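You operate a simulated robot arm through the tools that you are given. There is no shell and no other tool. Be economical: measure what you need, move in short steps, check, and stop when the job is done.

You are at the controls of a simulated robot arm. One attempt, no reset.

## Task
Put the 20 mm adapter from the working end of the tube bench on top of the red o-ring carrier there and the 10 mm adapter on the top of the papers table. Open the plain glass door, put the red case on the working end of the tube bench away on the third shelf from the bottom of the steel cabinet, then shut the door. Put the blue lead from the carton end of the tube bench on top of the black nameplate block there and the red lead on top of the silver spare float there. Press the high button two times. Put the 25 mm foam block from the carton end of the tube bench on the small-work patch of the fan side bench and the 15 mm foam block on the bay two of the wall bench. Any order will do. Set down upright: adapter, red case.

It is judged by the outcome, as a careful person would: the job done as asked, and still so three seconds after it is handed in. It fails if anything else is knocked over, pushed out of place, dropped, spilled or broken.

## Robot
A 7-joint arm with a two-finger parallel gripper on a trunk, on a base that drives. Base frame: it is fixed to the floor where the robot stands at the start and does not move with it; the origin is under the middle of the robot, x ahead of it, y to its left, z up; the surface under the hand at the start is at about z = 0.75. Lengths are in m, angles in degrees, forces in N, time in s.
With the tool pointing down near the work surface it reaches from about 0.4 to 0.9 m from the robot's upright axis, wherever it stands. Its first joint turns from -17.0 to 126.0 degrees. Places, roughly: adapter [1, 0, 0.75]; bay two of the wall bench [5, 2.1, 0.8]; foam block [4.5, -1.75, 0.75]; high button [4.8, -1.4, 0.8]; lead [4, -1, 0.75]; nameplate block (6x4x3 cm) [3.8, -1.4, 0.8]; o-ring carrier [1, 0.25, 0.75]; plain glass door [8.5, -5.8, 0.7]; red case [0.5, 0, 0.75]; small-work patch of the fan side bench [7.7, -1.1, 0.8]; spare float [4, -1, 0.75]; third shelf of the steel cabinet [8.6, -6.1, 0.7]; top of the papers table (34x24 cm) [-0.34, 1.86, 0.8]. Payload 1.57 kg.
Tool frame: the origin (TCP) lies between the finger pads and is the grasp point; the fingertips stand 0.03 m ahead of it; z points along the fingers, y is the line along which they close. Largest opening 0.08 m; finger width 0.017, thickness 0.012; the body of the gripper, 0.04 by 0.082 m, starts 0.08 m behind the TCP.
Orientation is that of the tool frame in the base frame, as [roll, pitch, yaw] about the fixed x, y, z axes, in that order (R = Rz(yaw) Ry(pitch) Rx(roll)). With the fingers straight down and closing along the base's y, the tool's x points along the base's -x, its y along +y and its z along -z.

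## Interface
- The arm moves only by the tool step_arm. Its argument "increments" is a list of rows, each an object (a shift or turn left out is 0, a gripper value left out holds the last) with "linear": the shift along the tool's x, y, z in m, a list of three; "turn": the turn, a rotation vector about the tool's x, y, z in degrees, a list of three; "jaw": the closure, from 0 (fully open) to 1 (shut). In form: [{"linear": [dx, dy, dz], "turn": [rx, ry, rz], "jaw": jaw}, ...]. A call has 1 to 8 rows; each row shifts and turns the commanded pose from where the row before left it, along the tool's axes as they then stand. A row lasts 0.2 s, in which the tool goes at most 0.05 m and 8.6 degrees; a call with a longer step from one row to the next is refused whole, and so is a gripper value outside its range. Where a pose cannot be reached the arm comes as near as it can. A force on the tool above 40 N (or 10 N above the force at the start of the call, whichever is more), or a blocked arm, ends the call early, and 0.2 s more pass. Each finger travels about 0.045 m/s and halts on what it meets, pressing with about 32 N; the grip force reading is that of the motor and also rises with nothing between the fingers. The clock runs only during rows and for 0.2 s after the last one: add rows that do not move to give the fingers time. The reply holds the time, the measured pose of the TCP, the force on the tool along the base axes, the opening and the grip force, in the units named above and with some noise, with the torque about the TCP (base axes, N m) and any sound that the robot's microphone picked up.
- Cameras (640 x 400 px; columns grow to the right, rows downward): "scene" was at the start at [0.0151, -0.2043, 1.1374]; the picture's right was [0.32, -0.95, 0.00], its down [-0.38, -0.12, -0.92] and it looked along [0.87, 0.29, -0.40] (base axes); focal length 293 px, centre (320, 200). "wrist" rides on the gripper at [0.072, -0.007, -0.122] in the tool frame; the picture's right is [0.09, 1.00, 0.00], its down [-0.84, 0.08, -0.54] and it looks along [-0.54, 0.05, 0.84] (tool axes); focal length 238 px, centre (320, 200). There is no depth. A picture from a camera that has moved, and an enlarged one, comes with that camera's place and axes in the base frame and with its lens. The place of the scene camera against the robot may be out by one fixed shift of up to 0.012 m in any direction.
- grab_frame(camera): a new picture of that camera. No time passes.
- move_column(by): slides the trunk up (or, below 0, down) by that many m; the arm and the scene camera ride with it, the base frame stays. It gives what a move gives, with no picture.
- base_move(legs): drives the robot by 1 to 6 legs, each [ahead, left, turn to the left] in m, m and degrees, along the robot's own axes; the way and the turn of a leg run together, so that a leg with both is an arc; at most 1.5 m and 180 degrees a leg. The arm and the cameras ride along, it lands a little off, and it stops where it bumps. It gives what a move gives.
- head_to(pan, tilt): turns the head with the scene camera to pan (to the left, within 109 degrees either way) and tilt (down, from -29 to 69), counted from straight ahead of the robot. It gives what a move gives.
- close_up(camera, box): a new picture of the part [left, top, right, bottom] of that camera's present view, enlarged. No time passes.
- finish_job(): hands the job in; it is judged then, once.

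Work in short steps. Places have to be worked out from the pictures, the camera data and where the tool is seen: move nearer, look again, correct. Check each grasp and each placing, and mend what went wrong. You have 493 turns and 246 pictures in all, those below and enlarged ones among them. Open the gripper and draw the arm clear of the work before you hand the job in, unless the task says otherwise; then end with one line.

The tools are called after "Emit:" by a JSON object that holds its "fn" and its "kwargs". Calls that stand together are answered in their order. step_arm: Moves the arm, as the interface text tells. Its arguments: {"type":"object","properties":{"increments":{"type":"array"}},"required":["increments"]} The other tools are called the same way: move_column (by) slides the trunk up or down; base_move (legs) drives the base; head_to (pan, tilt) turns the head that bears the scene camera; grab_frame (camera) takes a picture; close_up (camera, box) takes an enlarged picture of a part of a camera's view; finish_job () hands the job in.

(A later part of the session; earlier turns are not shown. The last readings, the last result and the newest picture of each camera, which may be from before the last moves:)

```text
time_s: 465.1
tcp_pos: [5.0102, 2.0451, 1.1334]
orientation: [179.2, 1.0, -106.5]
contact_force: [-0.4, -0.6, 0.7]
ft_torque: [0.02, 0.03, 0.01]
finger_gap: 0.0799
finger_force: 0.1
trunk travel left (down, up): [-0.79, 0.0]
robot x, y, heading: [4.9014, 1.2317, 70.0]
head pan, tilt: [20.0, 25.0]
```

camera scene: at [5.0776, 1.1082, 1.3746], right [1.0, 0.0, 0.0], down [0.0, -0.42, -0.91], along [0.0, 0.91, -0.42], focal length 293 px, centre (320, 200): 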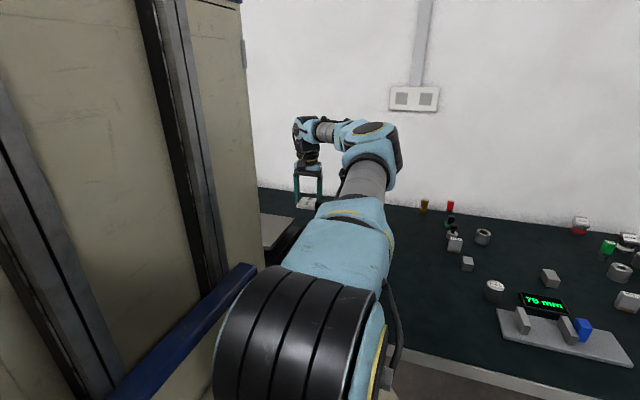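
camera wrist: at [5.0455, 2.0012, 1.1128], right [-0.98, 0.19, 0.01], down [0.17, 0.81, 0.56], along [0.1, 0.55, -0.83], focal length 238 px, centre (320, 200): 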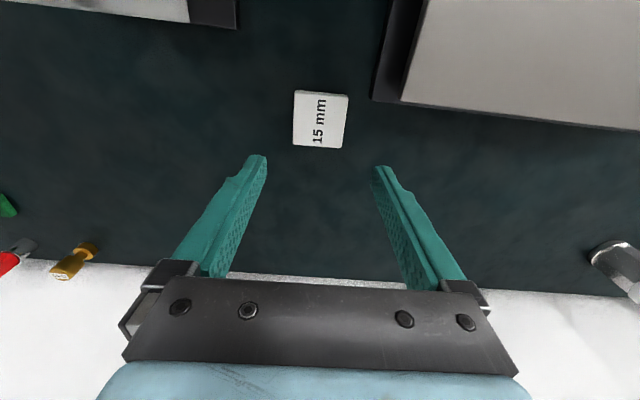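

Now the blue lead: I drive round the bench end to its right side, keeping the same heading.

Emit:
{"fn": "base_move", "kwargs": {"legs": [[-1.1, 0, 1], [0, -1.48, 0], [-1.45, 0, 0], [-1.25, 0, 0]]}}

Emit:
{"fn": "head_to", "kwargs": {"pan": 30, "tilt": 20}}

Emit:
{"fn": "grab_frame", "kwargs": {"camera": "scene"}}

```text
time_s: 490.5
tcp_pos: [5.1976, -2.0213, 1.1315]
orientation: [179.2, 1.1, -105.3]
contact_force: [-0.4, 0.0, -0.1]
ft_torque: [0.04, -0.01, -0.01]
finger_gap: 0.0801
finger_force: 0.0
trunk travel left (down, up): [-0.79, 0.0]
robot x, y, heading: [5.1072, -2.8394, 71.2]
head pan, tilt: [20.0, 25.0]
```

```text
time_s: 491.2
tcp_pos: [5.1964, -2.0209, 1.1313]
orientation: [179.2, 1.1, -105.4]
contact_force: [-0.6, -0.1, -0.2]
ft_torque: [-0.04, 0.01, 0.02]
finger_gap: 0.0798
finger_force: 0.1
trunk travel left (down, up): [-0.79, 0.0]
robot x, y, heading: [5.1048, -2.8383, 71.3]
head pan, tilt: [30.0, 20.0]
```

```text
85 pictures are left
camera scene: at [5.2859, -2.9005, 1.4327], right [0.98, 0.2, 0.0], down [0.07, -0.34, -0.94], along [-0.18, 0.92, -0.34], focal length 293 px, centre (320, 200)
```

scene: 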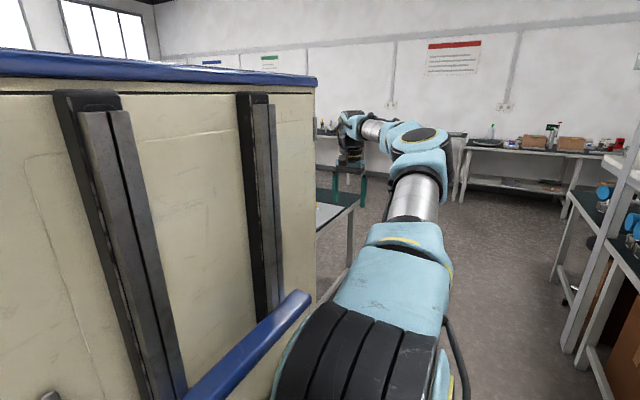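

Emit:
{"fn": "base_move", "kwargs": {"legs": [[0, 1.45, 0]]}}

Emit:
{"fn": "grab_frame", "kwargs": {"camera": "wrist"}}

Emit:
{"fn": "head_to", "kwargs": {"pan": -5, "tilt": 30}}

Emit:
{"fn": "grab_frame", "kwargs": {"camera": "scene"}}

```text
time_s: 498.4
tcp_pos: [3.816, -1.5559, 1.1306]
orientation: [179.2, 1.1, -105.2]
contact_force: [-0.1, -0.6, -0.3]
ft_torque: [0.03, -0.03, 0.02]
finger_gap: 0.0801
finger_force: 0.0
trunk travel left (down, up): [-0.79, 0.0]
robot x, y, heading: [3.7267, -2.372, 71.1]
head pan, tilt: [30.0, 20.0]
```

```text
84 pictures are left
camera wrist: at [3.8033, -1.6294, 1.252], right [-0.98, 0.17, 0.01], down [0.15, 0.82, 0.56], along [0.09, 0.55, -0.83], focal length 238 px, centre (320, 200)
```

wrist: 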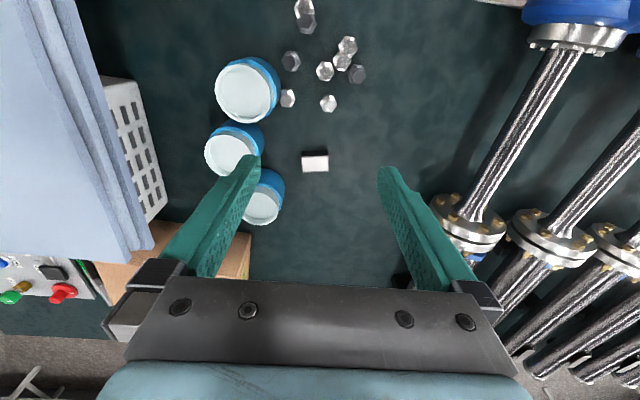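

```text
time_s: 499.4
tcp_pos: [3.8168, -1.5554, 1.1328]
orientation: [179.2, 1.1, -105.1]
contact_force: [0.7, -0.5, 0.2]
ft_torque: [-0.01, 0.02, -0.03]
finger_gap: 0.0799
finger_force: 0.1
trunk travel left (down, up): [-0.79, 0.0]
robot x, y, heading: [3.7252, -2.3722, 71.3]
head pan, tilt: [-5.0, 30.0]
```

```text
83 pictures are left
camera scene: at [3.9608, -2.4438, 1.4167], right [0.92, -0.4, 0.0], down [-0.2, -0.46, -0.87], along [0.35, 0.79, -0.5], focal length 293 px, centre (320, 200)
```

scene: 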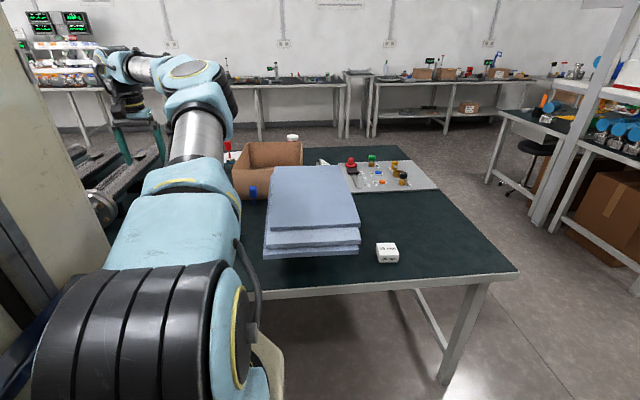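

Emit:
{"fn": "close_up", "kwargs": {"camera": "scene", "box": [200, 130, 320, 230]}}

Emit:
{"fn": "base_move", "kwargs": {"legs": [[0.17, 0.0, 0]]}}

Emit:
{"fn": "grab_frame", "kwargs": {"camera": "wrist"}}

```text
4.00 times, centred on (260, 180) of scene
camera zoom: at [3.9608, -2.4438, 1.4167], right [0.92, -0.4, 0.0], down [-0.2, -0.46, -0.87], along [0.35, 0.79, -0.5], focal length 1170 px, centre (560, 280)
```

zoom: 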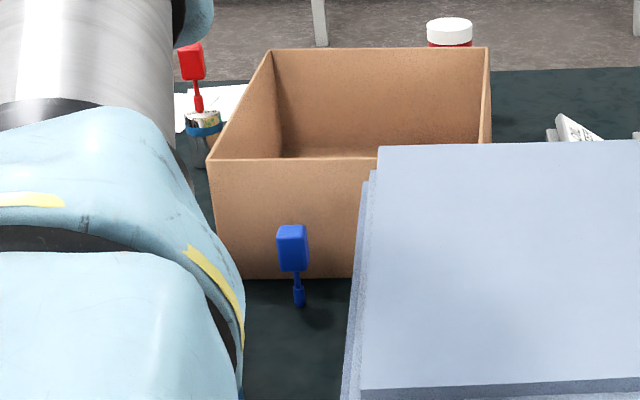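

```text
time_s: 500.9
tcp_pos: [3.8712, -1.3961, 1.1324]
orientation: [179.2, 1.1, -105.3]
contact_force: [0.6, 0.1, -0.3]
ft_torque: [0.0, -0.02, 0.0]
finger_gap: 0.0801
finger_force: 0.0
trunk travel left (down, up): [-0.79, 0.0]
robot x, y, heading: [3.7808, -2.2157, 71.3]
head pan, tilt: [-5.0, 30.0]
```

```text
81 pictures are left
camera wrist: at [3.8584, -1.4687, 1.252], right [-0.98, 0.17, 0.01], down [0.15, 0.82, 0.56], along [0.09, 0.55, -0.83], focal length 238 px, centre (320, 200)
```

wrist: 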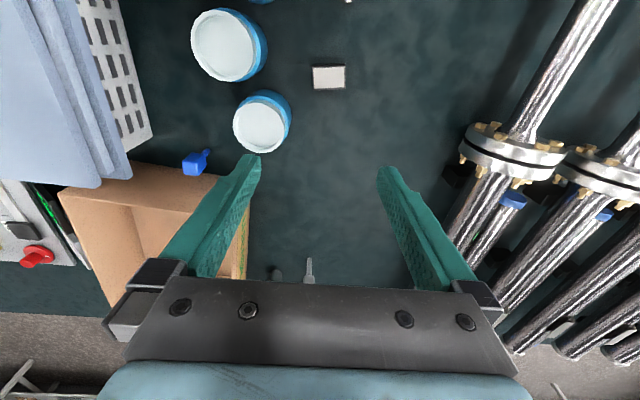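

Emit:
{"fn": "close_up", "kwargs": {"camera": "wrist", "box": [150, 120, 270, 200]}}

Emit:
{"fn": "base_move", "kwargs": {"legs": [[0.07, 0.0, -0.3]]}}

```text
5.00 times, centred on (210, 160) of wrist
camera zoom: at [3.8584, -1.4687, 1.252], right [-0.98, 0.17, 0.01], down [0.15, 0.82, 0.56], along [0.09, 0.55, -0.83], focal length 1192 px, centre (870, 400)
```

zoom: 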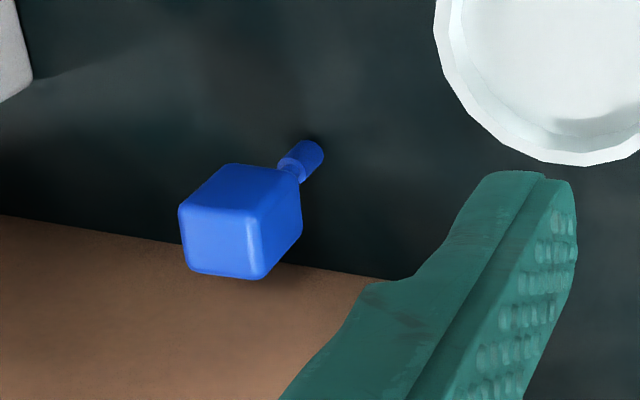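

```text
time_s: 501.9
tcp_pos: [3.8987, -1.3301, 1.1314]
orientation: [179.2, 1.1, -105.6]
contact_force: [0.0, 0.3, 0.7]
ft_torque: [0.0, 0.01, 0.03]
finger_gap: 0.08
finger_force: 0.1
trunk travel left (down, up): [-0.79, 0.0]
robot x, y, heading: [3.8007, -2.1483, 71.4]
head pan, tilt: [-5.0, 30.0]
```

Emit:
{"fn": "base_move", "kwargs": {"legs": [[0.07, 0.0, 0]]}}

Emit:
{"fn": "grab_frame", "kwargs": {"camera": "wrist"}}

```text
time_s: 502.8
tcp_pos: [3.9013, -1.3133, 1.129]
orientation: [179.3, 1.0, -105.4]
contact_force: [0.1, -0.4, -0.9]
ft_torque: [-0.02, -0.02, 0.01]
finger_gap: 0.08
finger_force: 0.1
trunk travel left (down, up): [-0.79, 0.0]
robot x, y, heading: [3.8096, -2.1302, 71.5]
head pan, tilt: [-5.0, 30.0]
stopped in leg 1: the robot was blocked; the commanded pose is now the measured one
```

```text
79 pictures are left
camera wrist: at [3.8892, -1.3863, 1.2508], right [-0.98, 0.18, 0.01], down [0.15, 0.82, 0.56], along [0.09, 0.55, -0.83], focal length 238 px, centre (320, 200)
```

wrist: 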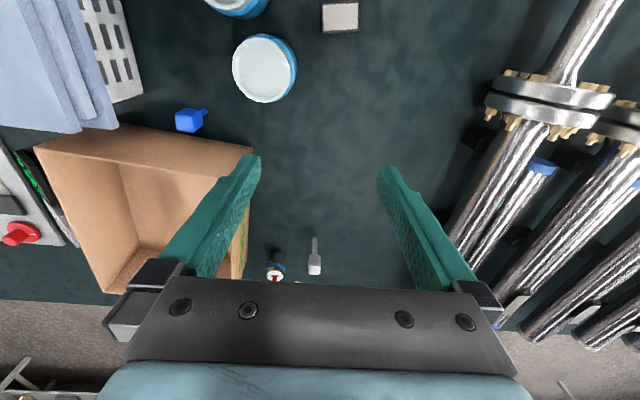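

The robot is as near as it gets; the lead at (4.126,-1.314) is ~0.88 m away. I move over, tilt the hand 30° forward for reach, and check.

Emit:
{"fn": "step_arm", "kwargs": {"increments": [{"linear": [0.015, -0.045, 0]}, {"linear": [0.015, -0.045, 0]}, {"linear": [0.015, -0.045, 0]}, {"linear": [0.01, -0.045, 0]}, {"linear": [0, -0.037, 0], "turn": [0, -7.5, 0]}, {"turn": [0, -7.5, 0]}, {"turn": [0, -7.5, 0]}, {"turn": [0, -7.5, 0]}]}}

Emit:
{"fn": "move_column", "kwargs": {"by": -0.12}}

Emit:
{"fn": "grab_frame", "kwargs": {"camera": "wrist"}}

```text
time_s: 504.6
tcp_pos: [4.0979, -1.4227, 1.1262]
orientation: [179.1, 31.0, -105.9]
contact_force: [1.0, 0.6, 0.1]
ft_torque: [-0.03, 0.04, -0.01]
finger_gap: 0.0799
finger_force: 0.2
trunk travel left (down, up): [-0.79, 0.0]
robot x, y, heading: [3.8079, -2.1266, 71.6]
head pan, tilt: [-5.0, 30.0]
```

```text
time_s: 506.1
tcp_pos: [4.097, -1.4231, 1.0057]
orientation: [179.1, 31.1, -106.0]
contact_force: [-1.2, 0.0, -0.1]
ft_torque: [0.02, 0.0, -0.02]
finger_gap: 0.0801
finger_force: 0.0
trunk travel left (down, up): [-0.67, 0.12]
robot x, y, heading: [3.8087, -2.1338, 71.3]
head pan, tilt: [-5.0, 30.0]
```

```text
78 pictures are left
camera wrist: at [4.0696, -1.5452, 1.0744], right [-0.98, 0.19, -0.03], down [0.05, 0.44, 0.9], along [0.18, 0.88, -0.44], focal length 238 px, centre (320, 200)
```

wrist: 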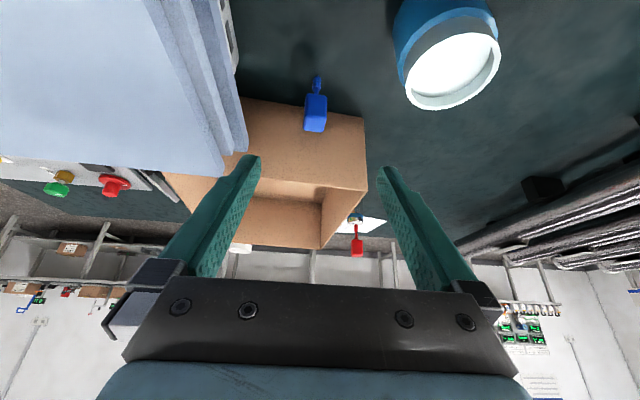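

Lead is straight along the tool axis (0.215 ahead). I narrow the jaw and advance along it.

Emit:
{"fn": "step_arm", "kwargs": {"increments": [{"linear": [0, 0.002, 0.04], "jaw": 0.3}, {"linear": [0, 0, 0.045], "jaw": 0.3}, {"linear": [0, 0, 0.045]}, {"linear": [0, 0, 0.02]}, {"linear": [0, 0, 0]}]}}

Emit:
{"fn": "grab_frame", "kwargs": {"camera": "wrist"}}

```text
time_s: 507.3
tcp_pos: [4.1131, -1.3494, 0.8795]
orientation: [179.3, 31.1, -105.9]
contact_force: [0.0, 0.7, -0.1]
ft_torque: [0.0, 0.03, 0.01]
finger_gap: 0.0554
finger_force: 0.0
trunk travel left (down, up): [-0.67, 0.12]
robot x, y, heading: [3.8059, -2.1337, 71.4]
head pan, tilt: [-5.0, 30.0]
```

```text
77 pictures are left
camera wrist: at [4.0868, -1.4702, 0.946], right [-0.98, 0.19, -0.03], down [0.05, 0.44, 0.9], along [0.18, 0.88, -0.44], focal length 238 px, centre (320, 200)
```

wrist: 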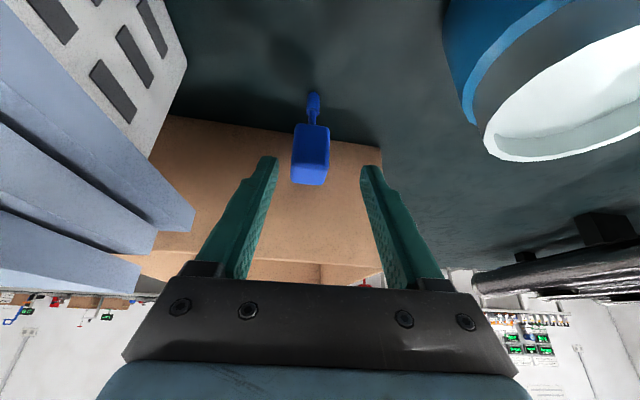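

Emit:
{"fn": "step_arm", "kwargs": {"increments": [{"linear": [-0.003, -0.009, 0.02]}, {"linear": [0, 0, 0.025]}, {"linear": [0, 0, 0.018]}, {"linear": [0, 0, 0]}]}}

Emit:
{"fn": "grab_frame", "kwargs": {"camera": "wrist"}}

```text
time_s: 508.3
tcp_pos: [4.1295, -1.317, 0.8251]
orientation: [179.1, 31.0, -105.7]
contact_force: [0.5, -0.5, -0.1]
ft_torque: [-0.01, 0.02, -0.03]
finger_gap: 0.0561
finger_force: 0.0
trunk travel left (down, up): [-0.67, 0.12]
robot x, y, heading: [3.8118, -2.1313, 71.6]
head pan, tilt: [-5.0, 30.0]
```

```text
76 pictures are left
camera wrist: at [4.1036, -1.4379, 0.8933], right [-0.98, 0.19, -0.03], down [0.05, 0.44, 0.9], along [0.18, 0.88, -0.44], focal length 238 px, centre (320, 200)
```

wrist: 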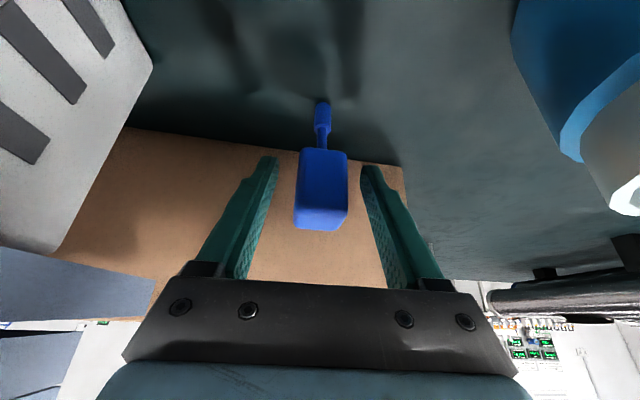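

Head is centred between the fingers; close and lift.

Emit:
{"fn": "step_arm", "kwargs": {"increments": [{"jaw": 0.6}, {"jaw": 1}, {"jaw": 1}, {"jaw": 1}, {"jaw": 1}]}}

Emit:
{"fn": "grab_frame", "kwargs": {"camera": "wrist"}}

```text
time_s: 509.5
tcp_pos: [4.1294, -1.3173, 0.8255]
orientation: [179.2, 31.0, -105.9]
contact_force: [0.1, 0.1, -0.4]
ft_torque: [-0.03, -0.03, 0.02]
finger_gap: 0.0288
finger_force: 31.8
trunk travel left (down, up): [-0.67, 0.12]
robot x, y, heading: [3.8088, -2.1309, 71.2]
head pan, tilt: [-5.0, 30.0]
```

```text
75 pictures are left
camera wrist: at [4.1036, -1.438, 0.8935], right [-0.98, 0.19, -0.03], down [0.05, 0.44, 0.9], along [0.18, 0.88, -0.44], focal length 238 px, centre (320, 200)
```

wrist: 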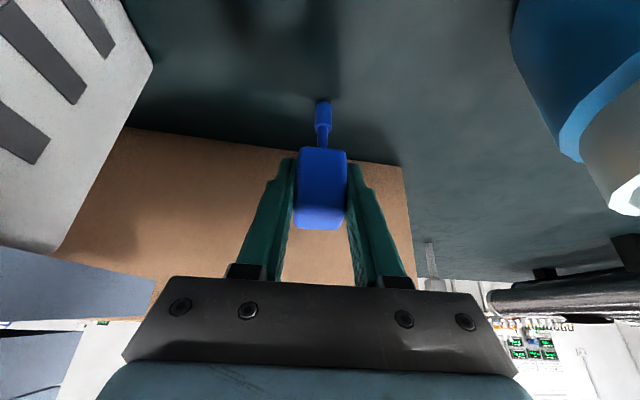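

Emit:
{"fn": "move_column", "kwargs": {"by": 0.12}}

Emit:
{"fn": "step_arm", "kwargs": {"increments": [{"linear": [-0.0206, 0, -0.0343]}, {"linear": [-0.0206, 0, -0.0343]}, {"linear": [-0.0103, 0, -0.017]}, {"linear": [0.03, 0.02, -0.018]}, {"linear": [0.03, 0.03, -0.018]}, {"linear": [0.03, 0.03, -0.018]}, {"linear": [0.03, 0.03, -0.018]}, {"linear": [0.0257, 0.033, -0.0155]}]}}

Emit:
{"fn": "step_arm", "kwargs": {"increments": [{"linear": [0, 0.045, 0]}, {"linear": [0, 0.045, 0]}, {"linear": [0, 0.0, 0]}]}}

Emit:
{"fn": "grab_frame", "kwargs": {"camera": "wrist"}}

```text
time_s: 511.0
tcp_pos: [4.1294, -1.3164, 0.9455]
orientation: [179.1, 31.0, -106.0]
contact_force: [0.7, 1.0, 0.0]
ft_torque: [0.02, 0.04, -0.01]
finger_gap: 0.029
finger_force: 31.9
trunk travel left (down, up): [-0.79, 0.0]
robot x, y, heading: [3.8098, -2.134, 71.3]
head pan, tilt: [-5.0, 30.0]
```

```text
time_s: 512.8
tcp_pos: [3.948, -1.4434, 1.0473]
orientation: [179.1, 30.9, -105.9]
contact_force: [0.7, -0.2, -1.3]
ft_torque: [0.01, 0.03, 0.0]
finger_gap: 0.0291
finger_force: 31.5
trunk travel left (down, up): [-0.79, 0.0]
robot x, y, heading: [3.8082, -2.1291, 71.4]
head pan, tilt: [-5.0, 30.0]
```

```text
time_s: 513.6
tcp_pos: [3.8614, -1.4195, 1.0503]
orientation: [179.1, 31.0, -105.8]
contact_force: [0.2, 0.1, -0.6]
ft_torque: [-0.01, 0.02, 0.01]
finger_gap: 0.0288
finger_force: 31.8
trunk travel left (down, up): [-0.79, 0.0]
robot x, y, heading: [3.8093, -2.1326, 71.4]
head pan, tilt: [-5.0, 30.0]
```

```text
74 pictures are left
camera wrist: at [3.8348, -1.5404, 1.1169], right [-0.98, 0.19, -0.03], down [0.05, 0.44, 0.9], along [0.18, 0.88, -0.44], focal length 238 px, centre (320, 200)
```

wrist: 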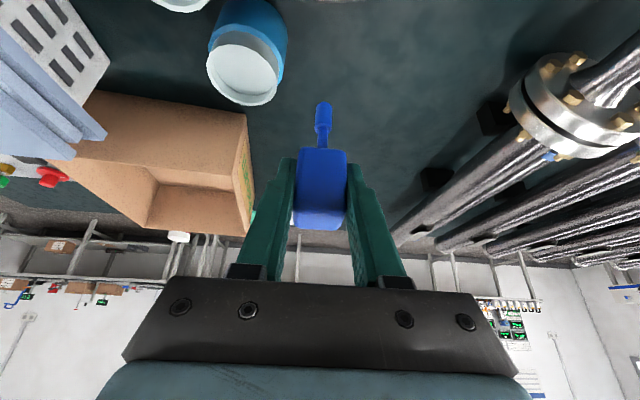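

The block is out of this tilted view, but three earlier views agree on its top centre (3.849,-1.4125). I centre over it and lower with the trunk.

Emit:
{"fn": "step_arm", "kwargs": {"increments": [{"linear": [-0.0028, 0.0138, 0.0017]}, {"linear": [0, 0, 0]}]}}

Emit:
{"fn": "move_column", "kwargs": {"by": -0.17}}

Emit:
{"fn": "head_to", "kwargs": {"pan": 20, "tilt": 35}}

Emit:
{"fn": "grab_frame", "kwargs": {"camera": "scene"}}

```text
time_s: 514.2
tcp_pos: [3.8492, -1.4113, 1.049]
orientation: [179.3, 31.0, -106.0]
contact_force: [0.7, -0.4, 0.0]
ft_torque: [-0.01, -0.02, 0.0]
finger_gap: 0.0289
finger_force: 32.4
trunk travel left (down, up): [-0.79, 0.0]
robot x, y, heading: [3.8069, -2.1313, 71.4]
head pan, tilt: [-5.0, 30.0]
```

```text
time_s: 516.1
tcp_pos: [3.8501, -1.412, 0.8793]
orientation: [179.1, 31.0, -106.0]
contact_force: [0.1, -0.2, 0.3]
ft_torque: [-0.02, -0.02, 0.0]
finger_gap: 0.0292
finger_force: 31.3
trunk travel left (down, up): [-0.62, 0.17]
robot x, y, heading: [3.8071, -2.132, 71.4]
head pan, tilt: [-5.0, 30.0]
```

```text
time_s: 517.0
tcp_pos: [3.8496, -1.411, 0.8797]
orientation: [179.3, 30.9, -106.0]
contact_force: [-0.1, 0.0, -0.6]
ft_torque: [0.03, -0.01, -0.02]
finger_gap: 0.0292
finger_force: 32.0
trunk travel left (down, up): [-0.62, 0.17]
robot x, y, heading: [3.8079, -2.1349, 71.1]
head pan, tilt: [20.0, 35.0]
```

```text
73 pictures are left
camera scene: at [4.0067, -2.196, 1.2389], right [1.0, 0.02, 0.0], down [0.01, -0.57, -0.82], along [-0.02, 0.82, -0.57], focal length 293 px, centre (320, 200)
```

scene: 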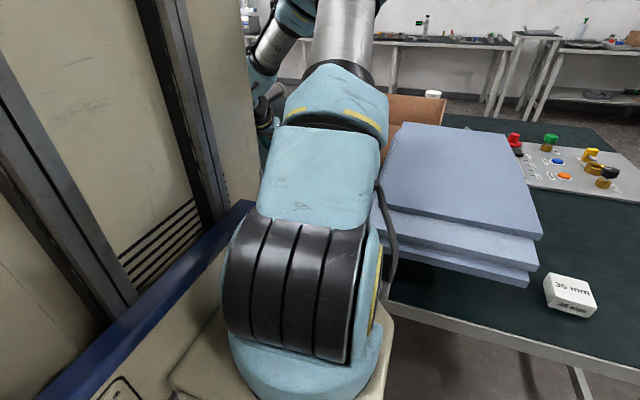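

Emit:
{"fn": "step_arm", "kwargs": {"increments": [{"linear": [0.0051, 0, 0.0086]}, {"linear": [0.0026, 0, 0.0043]}, {"linear": [0, 0, 0]}]}}

Emit:
{"fn": "step_arm", "kwargs": {"increments": [{"linear": [0.0021, 0, 0.0034]}, {"linear": [0, 0, 0]}]}}

```text
time_s: 517.8
tcp_pos: [3.8497, -1.4113, 0.864]
orientation: [179.1, 31.0, -105.8]
contact_force: [-0.2, 0.8, -1.1]
ft_torque: [-0.05, 0.0, 0.01]
finger_gap: 0.0292
finger_force: 31.6
trunk travel left (down, up): [-0.62, 0.17]
robot x, y, heading: [3.8104, -2.135, 71.2]
head pan, tilt: [20.0, 35.0]
```

```text
time_s: 518.4
tcp_pos: [3.8502, -1.4122, 0.8607]
orientation: [179.0, 30.9, -105.8]
contact_force: [-0.2, 0.0, -0.9]
ft_torque: [-0.02, 0.01, 0.02]
finger_gap: 0.0289
finger_force: 31.8
trunk travel left (down, up): [-0.62, 0.17]
robot x, y, heading: [3.8101, -2.1325, 71.1]
head pan, tilt: [20.0, 35.0]
```

Emit:
{"fn": "step_arm", "kwargs": {"increments": [{"linear": [0.0015, 0, 0.0026]}, {"linear": [0, 0, 0]}]}}

Emit:
{"fn": "grab_frame", "kwargs": {"camera": "wrist"}}

```text
time_s: 519.0
tcp_pos: [3.8493, -1.4117, 0.8573]
orientation: [179.2, 31.0, -105.8]
contact_force: [0.6, 0.3, -0.5]
ft_torque: [0.01, -0.01, 0.03]
finger_gap: 0.0292
finger_force: 31.7
trunk travel left (down, up): [-0.62, 0.17]
robot x, y, heading: [3.8091, -2.1311, 71.6]
head pan, tilt: [20.0, 35.0]
```

```text
72 pictures are left
camera wrist: at [3.8222, -1.5334, 0.9246], right [-0.98, 0.19, -0.03], down [0.05, 0.44, 0.9], along [0.18, 0.88, -0.44], focal length 238 px, centre (320, 200)
```

wrist: 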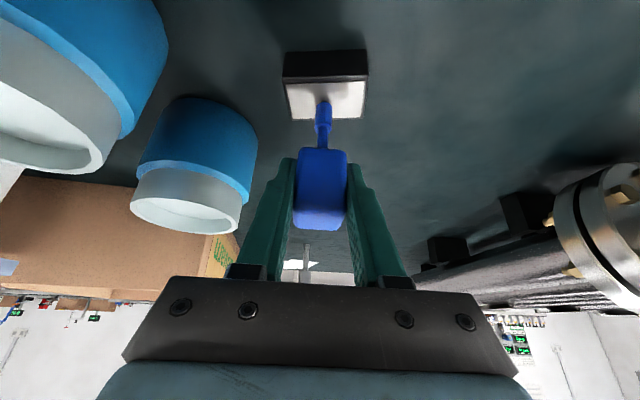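

The stem's end sits right over the block's top centre. Lower the last millimetres.

Emit:
{"fn": "step_arm", "kwargs": {"increments": [{"linear": [0.001, 0, 0.0017]}, {"linear": [0, 0, 0]}]}}

```text
time_s: 519.6
tcp_pos: [3.8499, -1.4121, 0.8556]
orientation: [179.1, 30.9, -105.9]
contact_force: [0.3, -0.5, 4.6]
ft_torque: [-0.03, -0.08, 0.02]
finger_gap: 0.0291
finger_force: 32.1
trunk travel left (down, up): [-0.62, 0.17]
robot x, y, heading: [3.8091, -2.1327, 71.6]
head pan, tilt: [20.0, 35.0]
```

Contact. Release gently, withdraw along the tool axis.

Emit:
{"fn": "step_arm", "kwargs": {"increments": [{"jaw": 0.6}, {"jaw": 0.5}, {"jaw": 0.4}, {"jaw": 0.4}, {"linear": [0, 0, -0.02]}, {"linear": [0, 0, -0.04]}, {"linear": [0, 0, -0.045]}, {"linear": [0, 0, 0]}]}}

Emit:
{"fn": "grab_frame", "kwargs": {"camera": "wrist"}}

```text
time_s: 521.4
tcp_pos: [3.8349, -1.4656, 0.9459]
orientation: [179.2, 31.1, -105.8]
contact_force: [-0.3, 0.5, 0.2]
ft_torque: [0.01, 0.0, 0.01]
finger_gap: 0.048
finger_force: 0.0
trunk travel left (down, up): [-0.62, 0.17]
robot x, y, heading: [3.808, -2.1278, 71.6]
head pan, tilt: [20.0, 35.0]
```

```text
71 pictures are left
camera wrist: at [3.8089, -1.586, 1.0133], right [-0.98, 0.19, -0.03], down [0.05, 0.44, 0.9], along [0.18, 0.88, -0.44], focal length 238 px, centre (320, 200)
```

wrist: 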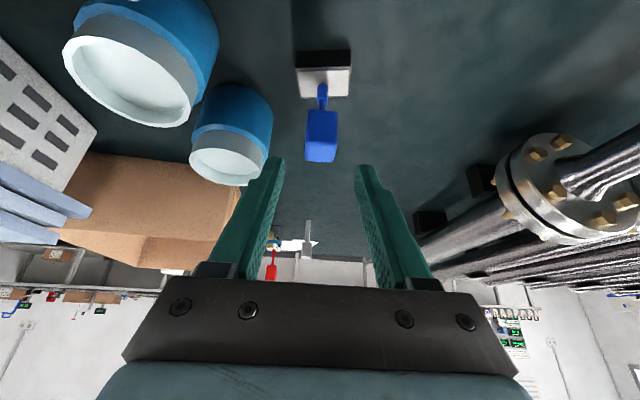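

Blue lead is on the block. Now back to the working end for the red case: raise, back off and drive along the bench's right side.

Emit:
{"fn": "move_column", "kwargs": {"by": 0.17}}

Emit:
{"fn": "base_move", "kwargs": {"legs": [[-0.33, 0, 0], [0, 1.5, 0], [0, 1.5, 0]]}}

Emit:
{"fn": "head_to", "kwargs": {"pan": 0, "tilt": 25}}

Emit:
{"fn": "grab_frame", "kwargs": {"camera": "scene"}}

```text
time_s: 523.3
tcp_pos: [3.8355, -1.4653, 1.1158]
orientation: [179.0, 31.0, -105.8]
contact_force: [0.3, 0.5, -0.1]
ft_torque: [-0.02, 0.04, -0.02]
finger_gap: 0.0478
finger_force: 0.0
trunk travel left (down, up): [-0.79, 0.0]
robot x, y, heading: [3.8065, -2.1294, 71.6]
head pan, tilt: [20.0, 35.0]
```

```text
time_s: 539.6
tcp_pos: [0.8693, -0.8265, 1.1165]
orientation: [179.1, 31.0, -105.8]
contact_force: [-0.4, -0.5, -0.6]
ft_torque: [-0.01, -0.02, -0.01]
finger_gap: 0.0478
finger_force: 0.0
trunk travel left (down, up): [-0.79, 0.0]
robot x, y, heading: [0.8427, -1.4921, 71.8]
head pan, tilt: [20.0, 35.0]
```

```text
time_s: 540.4
tcp_pos: [0.8687, -0.8254, 1.1155]
orientation: [179.1, 31.1, -105.7]
contact_force: [-0.2, 0.5, 0.1]
ft_torque: [0.01, 0.0, 0.03]
finger_gap: 0.0478
finger_force: 0.0
trunk travel left (down, up): [-0.79, 0.0]
robot x, y, heading: [0.8452, -1.4938, 71.5]
head pan, tilt: [0.0, 25.0]
```

```text
70 pictures are left
camera scene: at [1.0736, -1.5581, 1.4246], right [0.95, -0.32, 0.0], down [-0.13, -0.4, -0.91], along [0.29, 0.86, -0.42], focal length 293 px, centre (320, 200)
```

scene: 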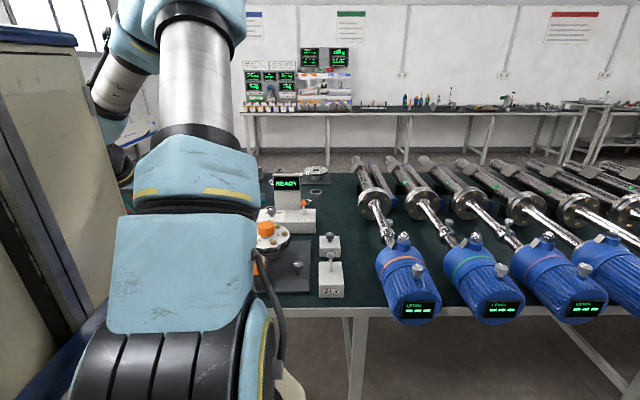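

Emit:
{"fn": "base_move", "kwargs": {"legs": [[0, 1.48, 0], [0, 0, -90.5], [0, 1.2, 0]]}}

Emit:
{"fn": "grab_frame", "kwargs": {"camera": "wrist"}}

```text
time_s: 557.2
tcp_pos: [0.4672, 0.0764, 1.116]
orientation: [179.1, 30.9, 164.8]
contact_force: [0.5, -0.6, 0.4]
ft_torque: [-0.02, 0.01, 0.0]
finger_gap: 0.048
finger_force: 0.1
trunk travel left (down, up): [-0.79, 0.0]
robot x, y, heading: [-0.2023, 0.0959, -18.1]
head pan, tilt: [0.0, 25.0]
```

```text
69 pictures are left
camera wrist: at [0.3438, 0.1017, 1.1831], right [0.18, 0.98, -0.03], down [0.44, -0.05, 0.9], along [0.88, -0.18, -0.44], focal length 238 px, centre (320, 200)
```

wrist: 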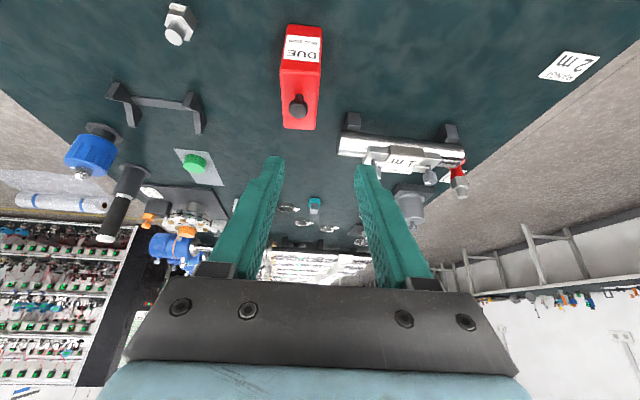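

Emit:
{"fn": "close_up", "kwargs": {"camera": "wrist", "box": [240, 5, 360, 145]}}

```text
2.86 times, centred on (300, 75) of wrist
camera zoom: at [0.3438, 0.1017, 1.1831], right [0.18, 0.98, -0.03], down [0.44, -0.05, 0.9], along [0.88, -0.18, -0.44], focal length 681 px, centre (377, 557)
```

zoom: 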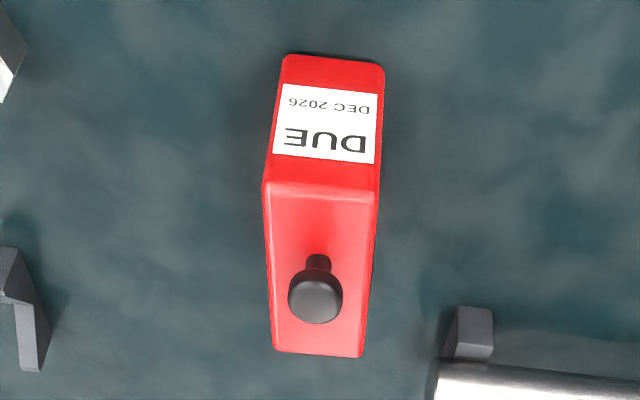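

The case measures 0.06×0.117×0.115 m, centre (0.617,0.0035), long axis heading −14°, matching the hand. I pitch the hand to 30° below horizontal and lower toward a straight-in grasp.

Emit:
{"fn": "step_arm", "kwargs": {"increments": [{"linear": [-0.005, -0.0085, 0.003], "turn": [0, -7.25, 0], "jaw": 0}, {"linear": [-0.0045, -0.0085, 0.0037], "turn": [0, -7.25, 0], "jaw": 0}, {"linear": [-0.004, -0.0085, 0.0043], "turn": [0, -7.25, 0], "jaw": 0}, {"linear": [-0.0035, -0.0085, 0.0048], "turn": [0, -7.25, 0], "jaw": 0}, {"linear": [0, 0, 0]}]}}

Emit:
{"fn": "move_column", "kwargs": {"by": -0.215}}

Emit:
{"fn": "grab_frame", "kwargs": {"camera": "wrist"}}

```text
time_s: 558.4
tcp_pos: [0.4818, 0.0371, 1.1146]
orientation: [178.6, 60.1, 163.8]
contact_force: [-0.1, 0.3, 0.3]
ft_torque: [-0.03, 0.02, -0.01]
finger_gap: 0.08
finger_force: 0.1
trunk travel left (down, up): [-0.79, 0.0]
robot x, y, heading: [-0.2018, 0.0984, -18.0]
head pan, tilt: [0.0, 25.0]
```

```text
time_s: 560.7
tcp_pos: [0.4813, 0.038, 0.9006]
orientation: [178.5, 60.0, 163.8]
contact_force: [-0.1, 0.7, 0.0]
ft_torque: [0.0, 0.02, -0.01]
finger_gap: 0.0796
finger_force: 0.1
trunk travel left (down, up): [-0.575, 0.215]
robot x, y, heading: [-0.2004, 0.0987, -17.9]
head pan, tilt: [0.0, 25.0]
```

```text
67 pictures are left
camera wrist: at [0.3417, 0.0678, 0.8989], right [0.21, 0.97, -0.07], down [-0.03, 0.08, 1.0], along [0.98, -0.21, 0.05], focal length 238 px, centre (320, 200)
```

wrist: 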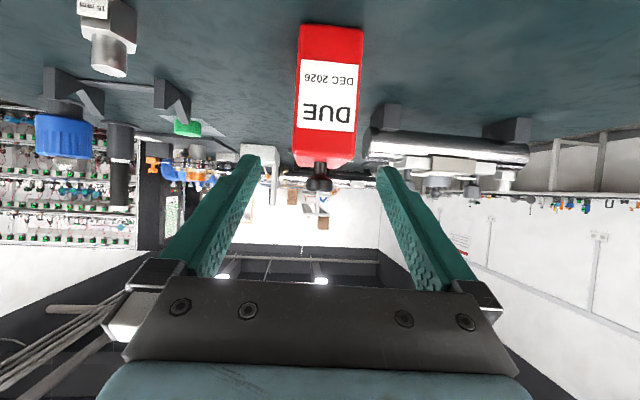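

Emit:
{"fn": "step_arm", "kwargs": {"increments": [{"linear": [0, 0.003, 0.03]}, {"linear": [0, 0, 0.03]}, {"linear": [0, 0, 0]}]}}

Emit:
{"fn": "grab_frame", "kwargs": {"camera": "wrist"}}

```text
time_s: 561.5
tcp_pos: [0.5324, 0.0267, 0.8698]
orientation: [178.6, 60.0, 163.9]
contact_force: [0.2, 1.3, -0.2]
ft_torque: [-0.02, 0.01, 0.02]
finger_gap: 0.0801
finger_force: 0.0
trunk travel left (down, up): [-0.575, 0.215]
robot x, y, heading: [-0.196, 0.0943, -17.9]
head pan, tilt: [0.0, 25.0]
```

```text
66 pictures are left
camera wrist: at [0.3922, 0.0579, 0.8685], right [0.21, 0.98, -0.07], down [-0.03, 0.08, 1.0], along [0.98, -0.21, 0.05], focal length 238 px, centre (320, 200)
```

wrist: 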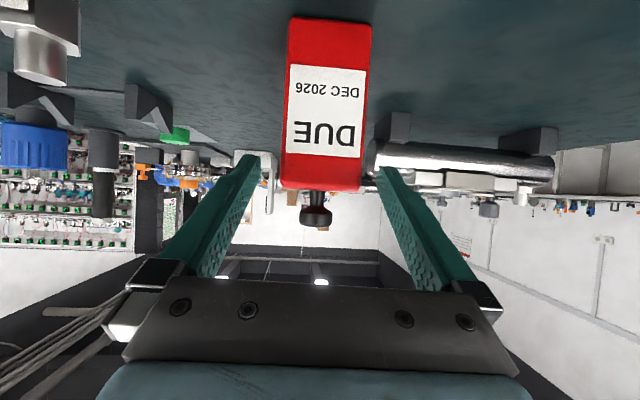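

Emit:
{"fn": "step_arm", "kwargs": {"increments": [{"linear": [0, 0.002, 0.03]}, {"linear": [0, 0, 0.03]}, {"linear": [0, 0, 0.025]}, {"linear": [0, 0, 0]}]}}

Emit:
{"fn": "grab_frame", "kwargs": {"camera": "wrist"}}

```text
time_s: 562.5
tcp_pos: [0.6039, 0.0109, 0.8274]
orientation: [178.5, 59.9, 163.9]
contact_force: [0.7, -1.1, -0.4]
ft_torque: [-0.02, -0.03, 0.0]
finger_gap: 0.0801
finger_force: 0.1
trunk travel left (down, up): [-0.575, 0.215]
robot x, y, heading: [-0.1991, 0.0994, -18.2]
head pan, tilt: [0.0, 25.0]
```

```text
65 pictures are left
camera wrist: at [0.4651, 0.0406, 0.8263], right [0.21, 0.98, -0.07], down [-0.03, 0.08, 1.0], along [0.98, -0.21, 0.05], focal length 238 px, centre (320, 200)
```

wrist: 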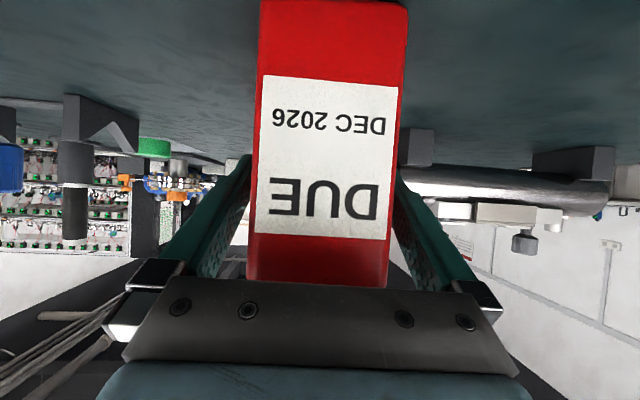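

Fingers straddle the case. Close.

Emit:
{"fn": "step_arm", "kwargs": {"increments": [{"jaw": 0.3}, {"jaw": 0.6}, {"jaw": 1}, {"jaw": 1}]}}

Emit:
{"fn": "move_column", "kwargs": {"by": 0.03}}

Emit:
{"fn": "grab_frame", "kwargs": {"camera": "wrist"}}

```text
time_s: 563.5
tcp_pos: [0.6046, 0.0102, 0.8272]
orientation: [178.6, 60.0, 163.8]
contact_force: [-0.3, -2.6, -0.2]
ft_torque: [-0.32, -0.01, -0.01]
finger_gap: 0.0598
finger_force: 31.4
trunk travel left (down, up): [-0.575, 0.215]
robot x, y, heading: [-0.2014, 0.0998, -18.0]
head pan, tilt: [0.0, 25.0]
```

```text
time_s: 564.2
tcp_pos: [0.6043, 0.0109, 0.8573]
orientation: [178.6, 59.9, 163.8]
contact_force: [-0.2, -0.2, -3.5]
ft_torque: [0.0, 0.06, 0.0]
finger_gap: 0.0601
finger_force: 32.0
trunk travel left (down, up): [-0.605, 0.185]
robot x, y, heading: [-0.1992, 0.0978, -18.0]
head pan, tilt: [0.0, 25.0]
```

```text
64 pictures are left
camera wrist: at [0.4648, 0.0408, 0.8561], right [0.21, 0.98, -0.07], down [-0.03, 0.08, 1.0], along [0.98, -0.21, 0.05], focal length 238 px, centre (320, 200)
```

wrist: 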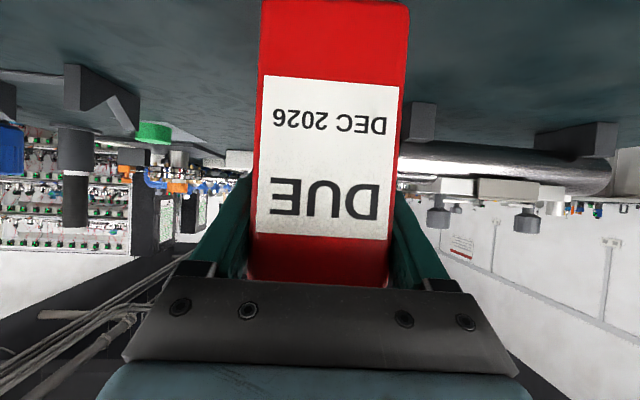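

Held firmly (60 mm, ~0.35 kg). Raise and carry it along the right-hand corridor toward the cabinet.

Emit:
{"fn": "move_column", "kwargs": {"by": 0.185}}

Emit:
{"fn": "base_move", "kwargs": {"legs": [[-0.2, 0, 0], [0, -1.12, -1], [1.5, 0, 0], [1.5, 0, 0]]}}

Emit:
{"fn": "grab_frame", "kwargs": {"camera": "wrist"}}

```text
time_s: 566.3
tcp_pos: [0.6046, 0.0105, 1.0421]
orientation: [178.4, 60.0, 163.9]
contact_force: [-0.1, -0.1, -4.3]
ft_torque: [-0.02, 0.07, 0.03]
finger_gap: 0.0601
finger_force: 32.1
trunk travel left (down, up): [-0.79, 0.0]
robot x, y, heading: [-0.1987, 0.0963, -18.2]
head pan, tilt: [0.0, 25.0]
```

```text
time_s: 587.3
tcp_pos: [2.8848, -2.0062, 1.0429]
orientation: [178.5, 60.0, 162.4]
contact_force: [0.1, -0.4, -3.2]
ft_torque: [-0.03, 0.06, -0.01]
finger_gap: 0.0599
finger_force: 32.2
trunk travel left (down, up): [-0.79, 0.0]
robot x, y, heading: [2.0817, -1.8992, -19.5]
head pan, tilt: [0.0, 25.0]
```

```text
63 pictures are left
camera wrist: at [2.7465, -1.9711, 1.0412], right [0.24, 0.97, -0.07], down [-0.03, 0.08, 1.0], along [0.97, -0.23, 0.05], focal length 238 px, centre (320, 200)
```

wrist: 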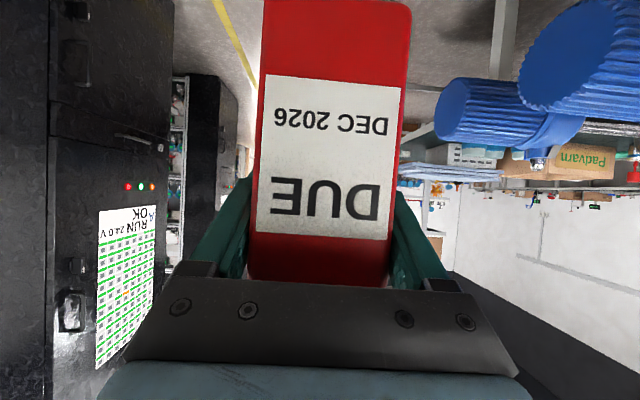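

Emit:
{"fn": "head_to", "kwargs": {"pan": -5, "tilt": 15}}

Emit:
{"fn": "grab_frame", "kwargs": {"camera": "scene"}}

```text
time_s: 588.0
tcp_pos: [2.8854, -2.0051, 1.0421]
orientation: [178.5, 59.9, 162.4]
contact_force: [0.3, 0.1, -4.3]
ft_torque: [-0.02, 0.07, -0.01]
finger_gap: 0.0598
finger_force: 32.3
trunk travel left (down, up): [-0.79, 0.0]
robot x, y, heading: [2.079, -1.8978, -19.5]
head pan, tilt: [-5.0, 15.0]
```

```text
62 pictures are left
camera scene: at [2.0233, -2.1302, 1.4408], right [-0.41, -0.91, 0.0], down [-0.24, 0.11, -0.97], along [0.88, -0.4, -0.26], focal length 293 px, centre (320, 200)
```

scene: 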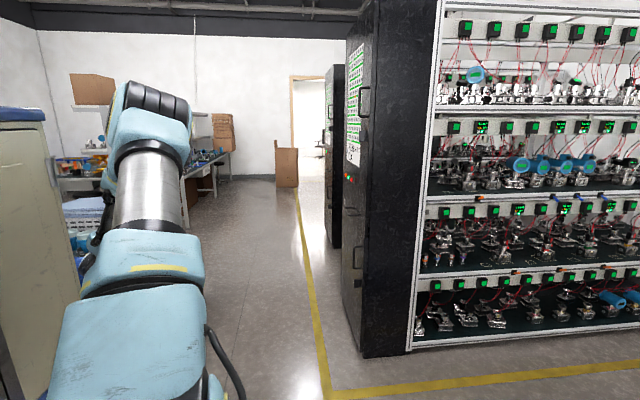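

Corridor is clear. I plan a door-safe route: approach the cabinet from the north facing south, then turn toward it. First legs now.

Emit:
{"fn": "base_move", "kwargs": {"legs": [[1.5, 0, 0.5], [1.5, 0, 0], [0.1, 0, 0], [0, 0, -9.4], [1.45, 0, 0], [0.3, 0, 0]]}}

Emit:
{"fn": "base_move", "kwargs": {"legs": [[0, 0, -75.6]]}}

Emit:
{"fn": "grab_frame", "kwargs": {"camera": "wrist"}}

Emit:
{"fn": "head_to", "kwargs": {"pan": 10, "tilt": 20}}

Emit:
{"fn": "grab_frame", "kwargs": {"camera": "scene"}}

```text
time_s: 612.4
tcp_pos: [7.3608, -3.9288, 1.0412]
orientation: [178.5, 60.0, 154.7]
contact_force: [0.6, -0.7, -3.8]
ft_torque: [0.01, 0.04, 0.0]
finger_gap: 0.0596
finger_force: 32.1
trunk travel left (down, up): [-0.79, 0.0]
robot x, y, heading: [6.5819, -3.7183, -26.9]
head pan, tilt: [-5.0, 15.0]
```

```text
time_s: 616.0
tcp_pos: [6.571, -4.5242, 1.0419]
orientation: [178.5, 59.9, 79.2]
contact_force: [0.2, -0.2, -5.2]
ft_torque: [0.05, -0.02, 0.02]
finger_gap: 0.0602
finger_force: 31.7
trunk travel left (down, up): [-0.79, 0.0]
robot x, y, heading: [6.582, -3.7121, -102.7]
head pan, tilt: [-5.0, 15.0]
```

```text
61 pictures are left
camera wrist: at [6.5858, -4.3826, 1.0411], right [0.99, -0.12, -0.07], down [0.07, 0.04, 1.0], along [-0.12, -0.99, 0.05], focal length 238 px, centre (320, 200)
```

wrist: 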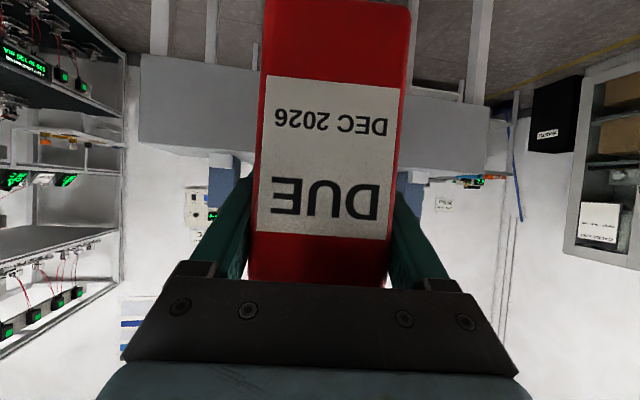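

```text
time_s: 616.8
tcp_pos: [6.5696, -4.5238, 1.0425]
orientation: [178.6, 59.9, 79.2]
contact_force: [0.1, 0.4, -4.9]
ft_torque: [0.04, 0.01, 0.01]
finger_gap: 0.0599
finger_force: 31.8
trunk travel left (down, up): [-0.79, 0.0]
robot x, y, heading: [6.5809, -3.716, -102.7]
head pan, tilt: [10.0, 20.0]
```

```text
60 pictures are left
camera scene: at [6.3775, -3.6829, 1.4328], right [-1.0, 0.05, 0.0], down [0.02, 0.34, -0.94], along [-0.05, -0.94, -0.34], focal length 293 px, centre (320, 200)
```

scene: 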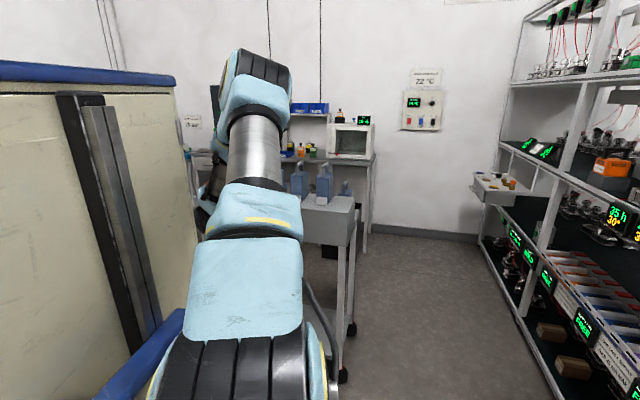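

Trolley's right end is near x≈7.0. I draw the arm in 5 cm, shift east, face due south and drive down past it.

Emit:
{"fn": "step_arm", "kwargs": {"increments": [{"linear": [0.0125, 0, -0.0217]}, {"linear": [0.0125, 0, -0.0217]}, {"linear": [0, 0, 0]}]}}

Emit:
{"fn": "base_move", "kwargs": {"legs": [[0, 0.95, 0], [0, 0, 12.7], [1.4, 0, 0]]}}

Emit:
{"fn": "grab_frame", "kwargs": {"camera": "wrist"}}

Emit:
{"fn": "head_to", "kwargs": {"pan": -60, "tilt": 35}}

Emit:
{"fn": "grab_frame", "kwargs": {"camera": "scene"}}

```text
time_s: 617.6
tcp_pos: [6.5783, -4.476, 1.0414]
orientation: [178.5, 60.0, 79.3]
contact_force: [0.0, 0.0, -3.5]
ft_torque: [0.04, -0.01, 0.02]
finger_gap: 0.0599
finger_force: 31.9
trunk travel left (down, up): [-0.79, 0.0]
robot x, y, heading: [6.5803, -3.7134, -103.1]
head pan, tilt: [10.0, 20.0]
```

```text
time_s: 629.9
tcp_pos: [7.6798, -6.0702, 1.0413]
orientation: [178.6, 60.0, 92.4]
contact_force: [-0.2, -0.5, -4.4]
ft_torque: [0.07, -0.01, 0.0]
finger_gap: 0.0599
finger_force: 32.1
trunk travel left (down, up): [-0.79, 0.0]
robot x, y, heading: [7.5105, -5.3278, -89.5]
head pan, tilt: [10.0, 20.0]
```

```text
59 pictures are left
camera wrist: at [7.6635, -5.9277, 1.0407], right [0.99, 0.11, -0.07], down [0.06, 0.05, 1.0], along [0.11, -0.99, 0.05], focal length 238 px, centre (320, 200)
```

wrist: 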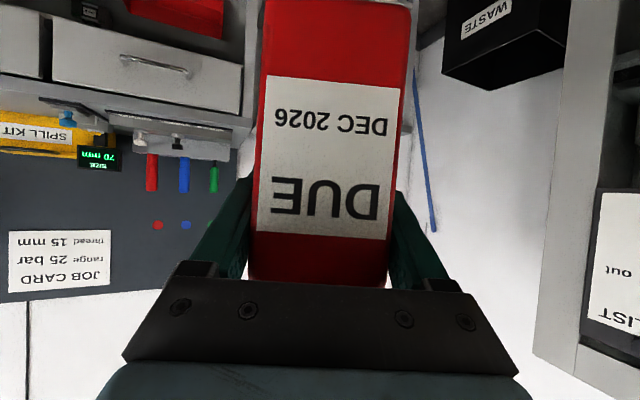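

```text
time_s: 631.4
tcp_pos: [7.6799, -6.0691, 1.0412]
orientation: [178.5, 59.8, 92.3]
contact_force: [0.3, 0.6, -3.6]
ft_torque: [0.05, 0.0, 0.02]
finger_gap: 0.0597
finger_force: 31.9
trunk travel left (down, up): [-0.79, 0.0]
robot x, y, heading: [7.5096, -5.3313, -89.7]
head pan, tilt: [-60.0, 35.0]
```

```text
58 pictures are left
camera scene: at [7.2124, -5.2978, 1.4089], right [-0.51, 0.86, 0.0], down [0.49, 0.29, -0.82], along [-0.71, -0.41, -0.57], focal length 293 px, centre (320, 200)
```

scene: 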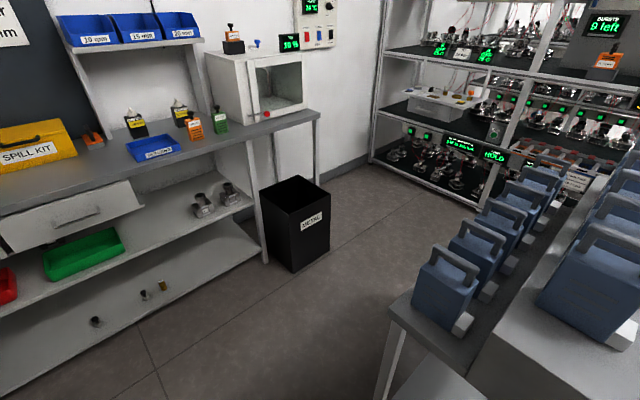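

Clear. I go 0.5 m further south, then turn to face the cabinet.

Emit:
{"fn": "base_move", "kwargs": {"legs": [[0.52, -0.08, 0], [0, 0, 75.7]]}}

Emit:
{"fn": "grab_frame", "kwargs": {"camera": "wrist"}}

Emit:
{"fn": "head_to", "kwargs": {"pan": 15, "tilt": 20}}

Emit:
{"fn": "grab_frame", "kwargs": {"camera": "scene"}}

```text
time_s: 637.7
tcp_pos: [8.1954, -5.8583, 1.0415]
orientation: [178.5, 59.9, 168.7]
contact_force: [-0.2, -0.4, -3.9]
ft_torque: [-0.02, 0.08, -0.04]
finger_gap: 0.0599
finger_force: 32.0
trunk travel left (down, up): [-0.79, 0.0]
robot x, y, heading: [7.4356, -5.8503, -13.0]
head pan, tilt: [-60.0, 35.0]
```

```text
57 pictures are left
camera wrist: at [8.0533, -5.8397, 1.0406], right [0.13, 0.99, -0.07], down [-0.04, 0.07, 1.0], along [0.99, -0.12, 0.05], focal length 238 px, centre (320, 200)
```

wrist: 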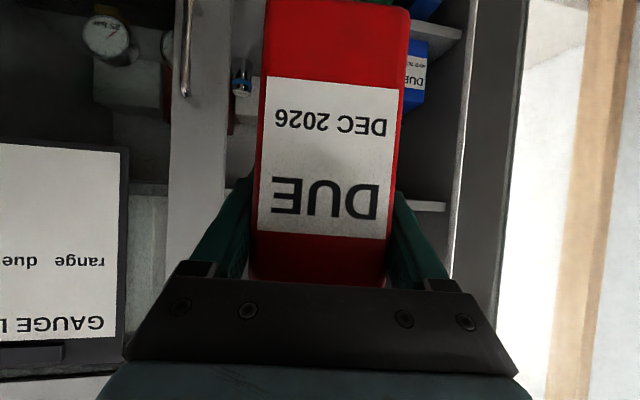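

```text
time_s: 639.2
tcp_pos: [8.1946, -5.8581, 1.0414]
orientation: [178.6, 59.9, 168.6]
contact_force: [-0.2, -0.5, -4.7]
ft_torque: [0.01, 0.08, -0.02]
finger_gap: 0.0602
finger_force: 32.2
trunk travel left (down, up): [-0.79, 0.0]
robot x, y, heading: [7.4345, -5.8502, -12.8]
head pan, tilt: [15.0, 20.0]
```

```text
56 pictures are left
camera scene: at [7.4056, -6.0561, 1.4327], right [0.03, -1.0, 0.0], down [-0.34, -0.01, -0.94], along [0.94, 0.03, -0.34], focal length 293 px, centre (320, 200)
```

scene: 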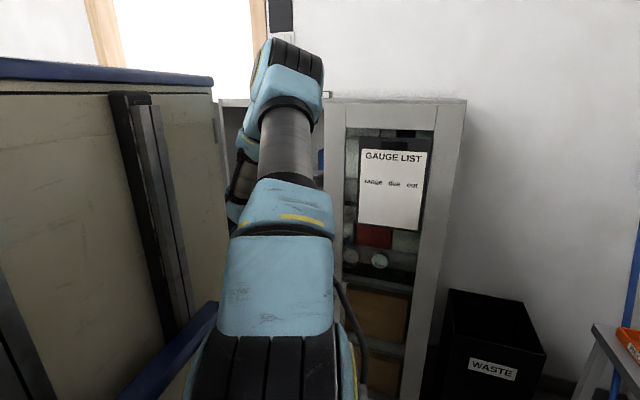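

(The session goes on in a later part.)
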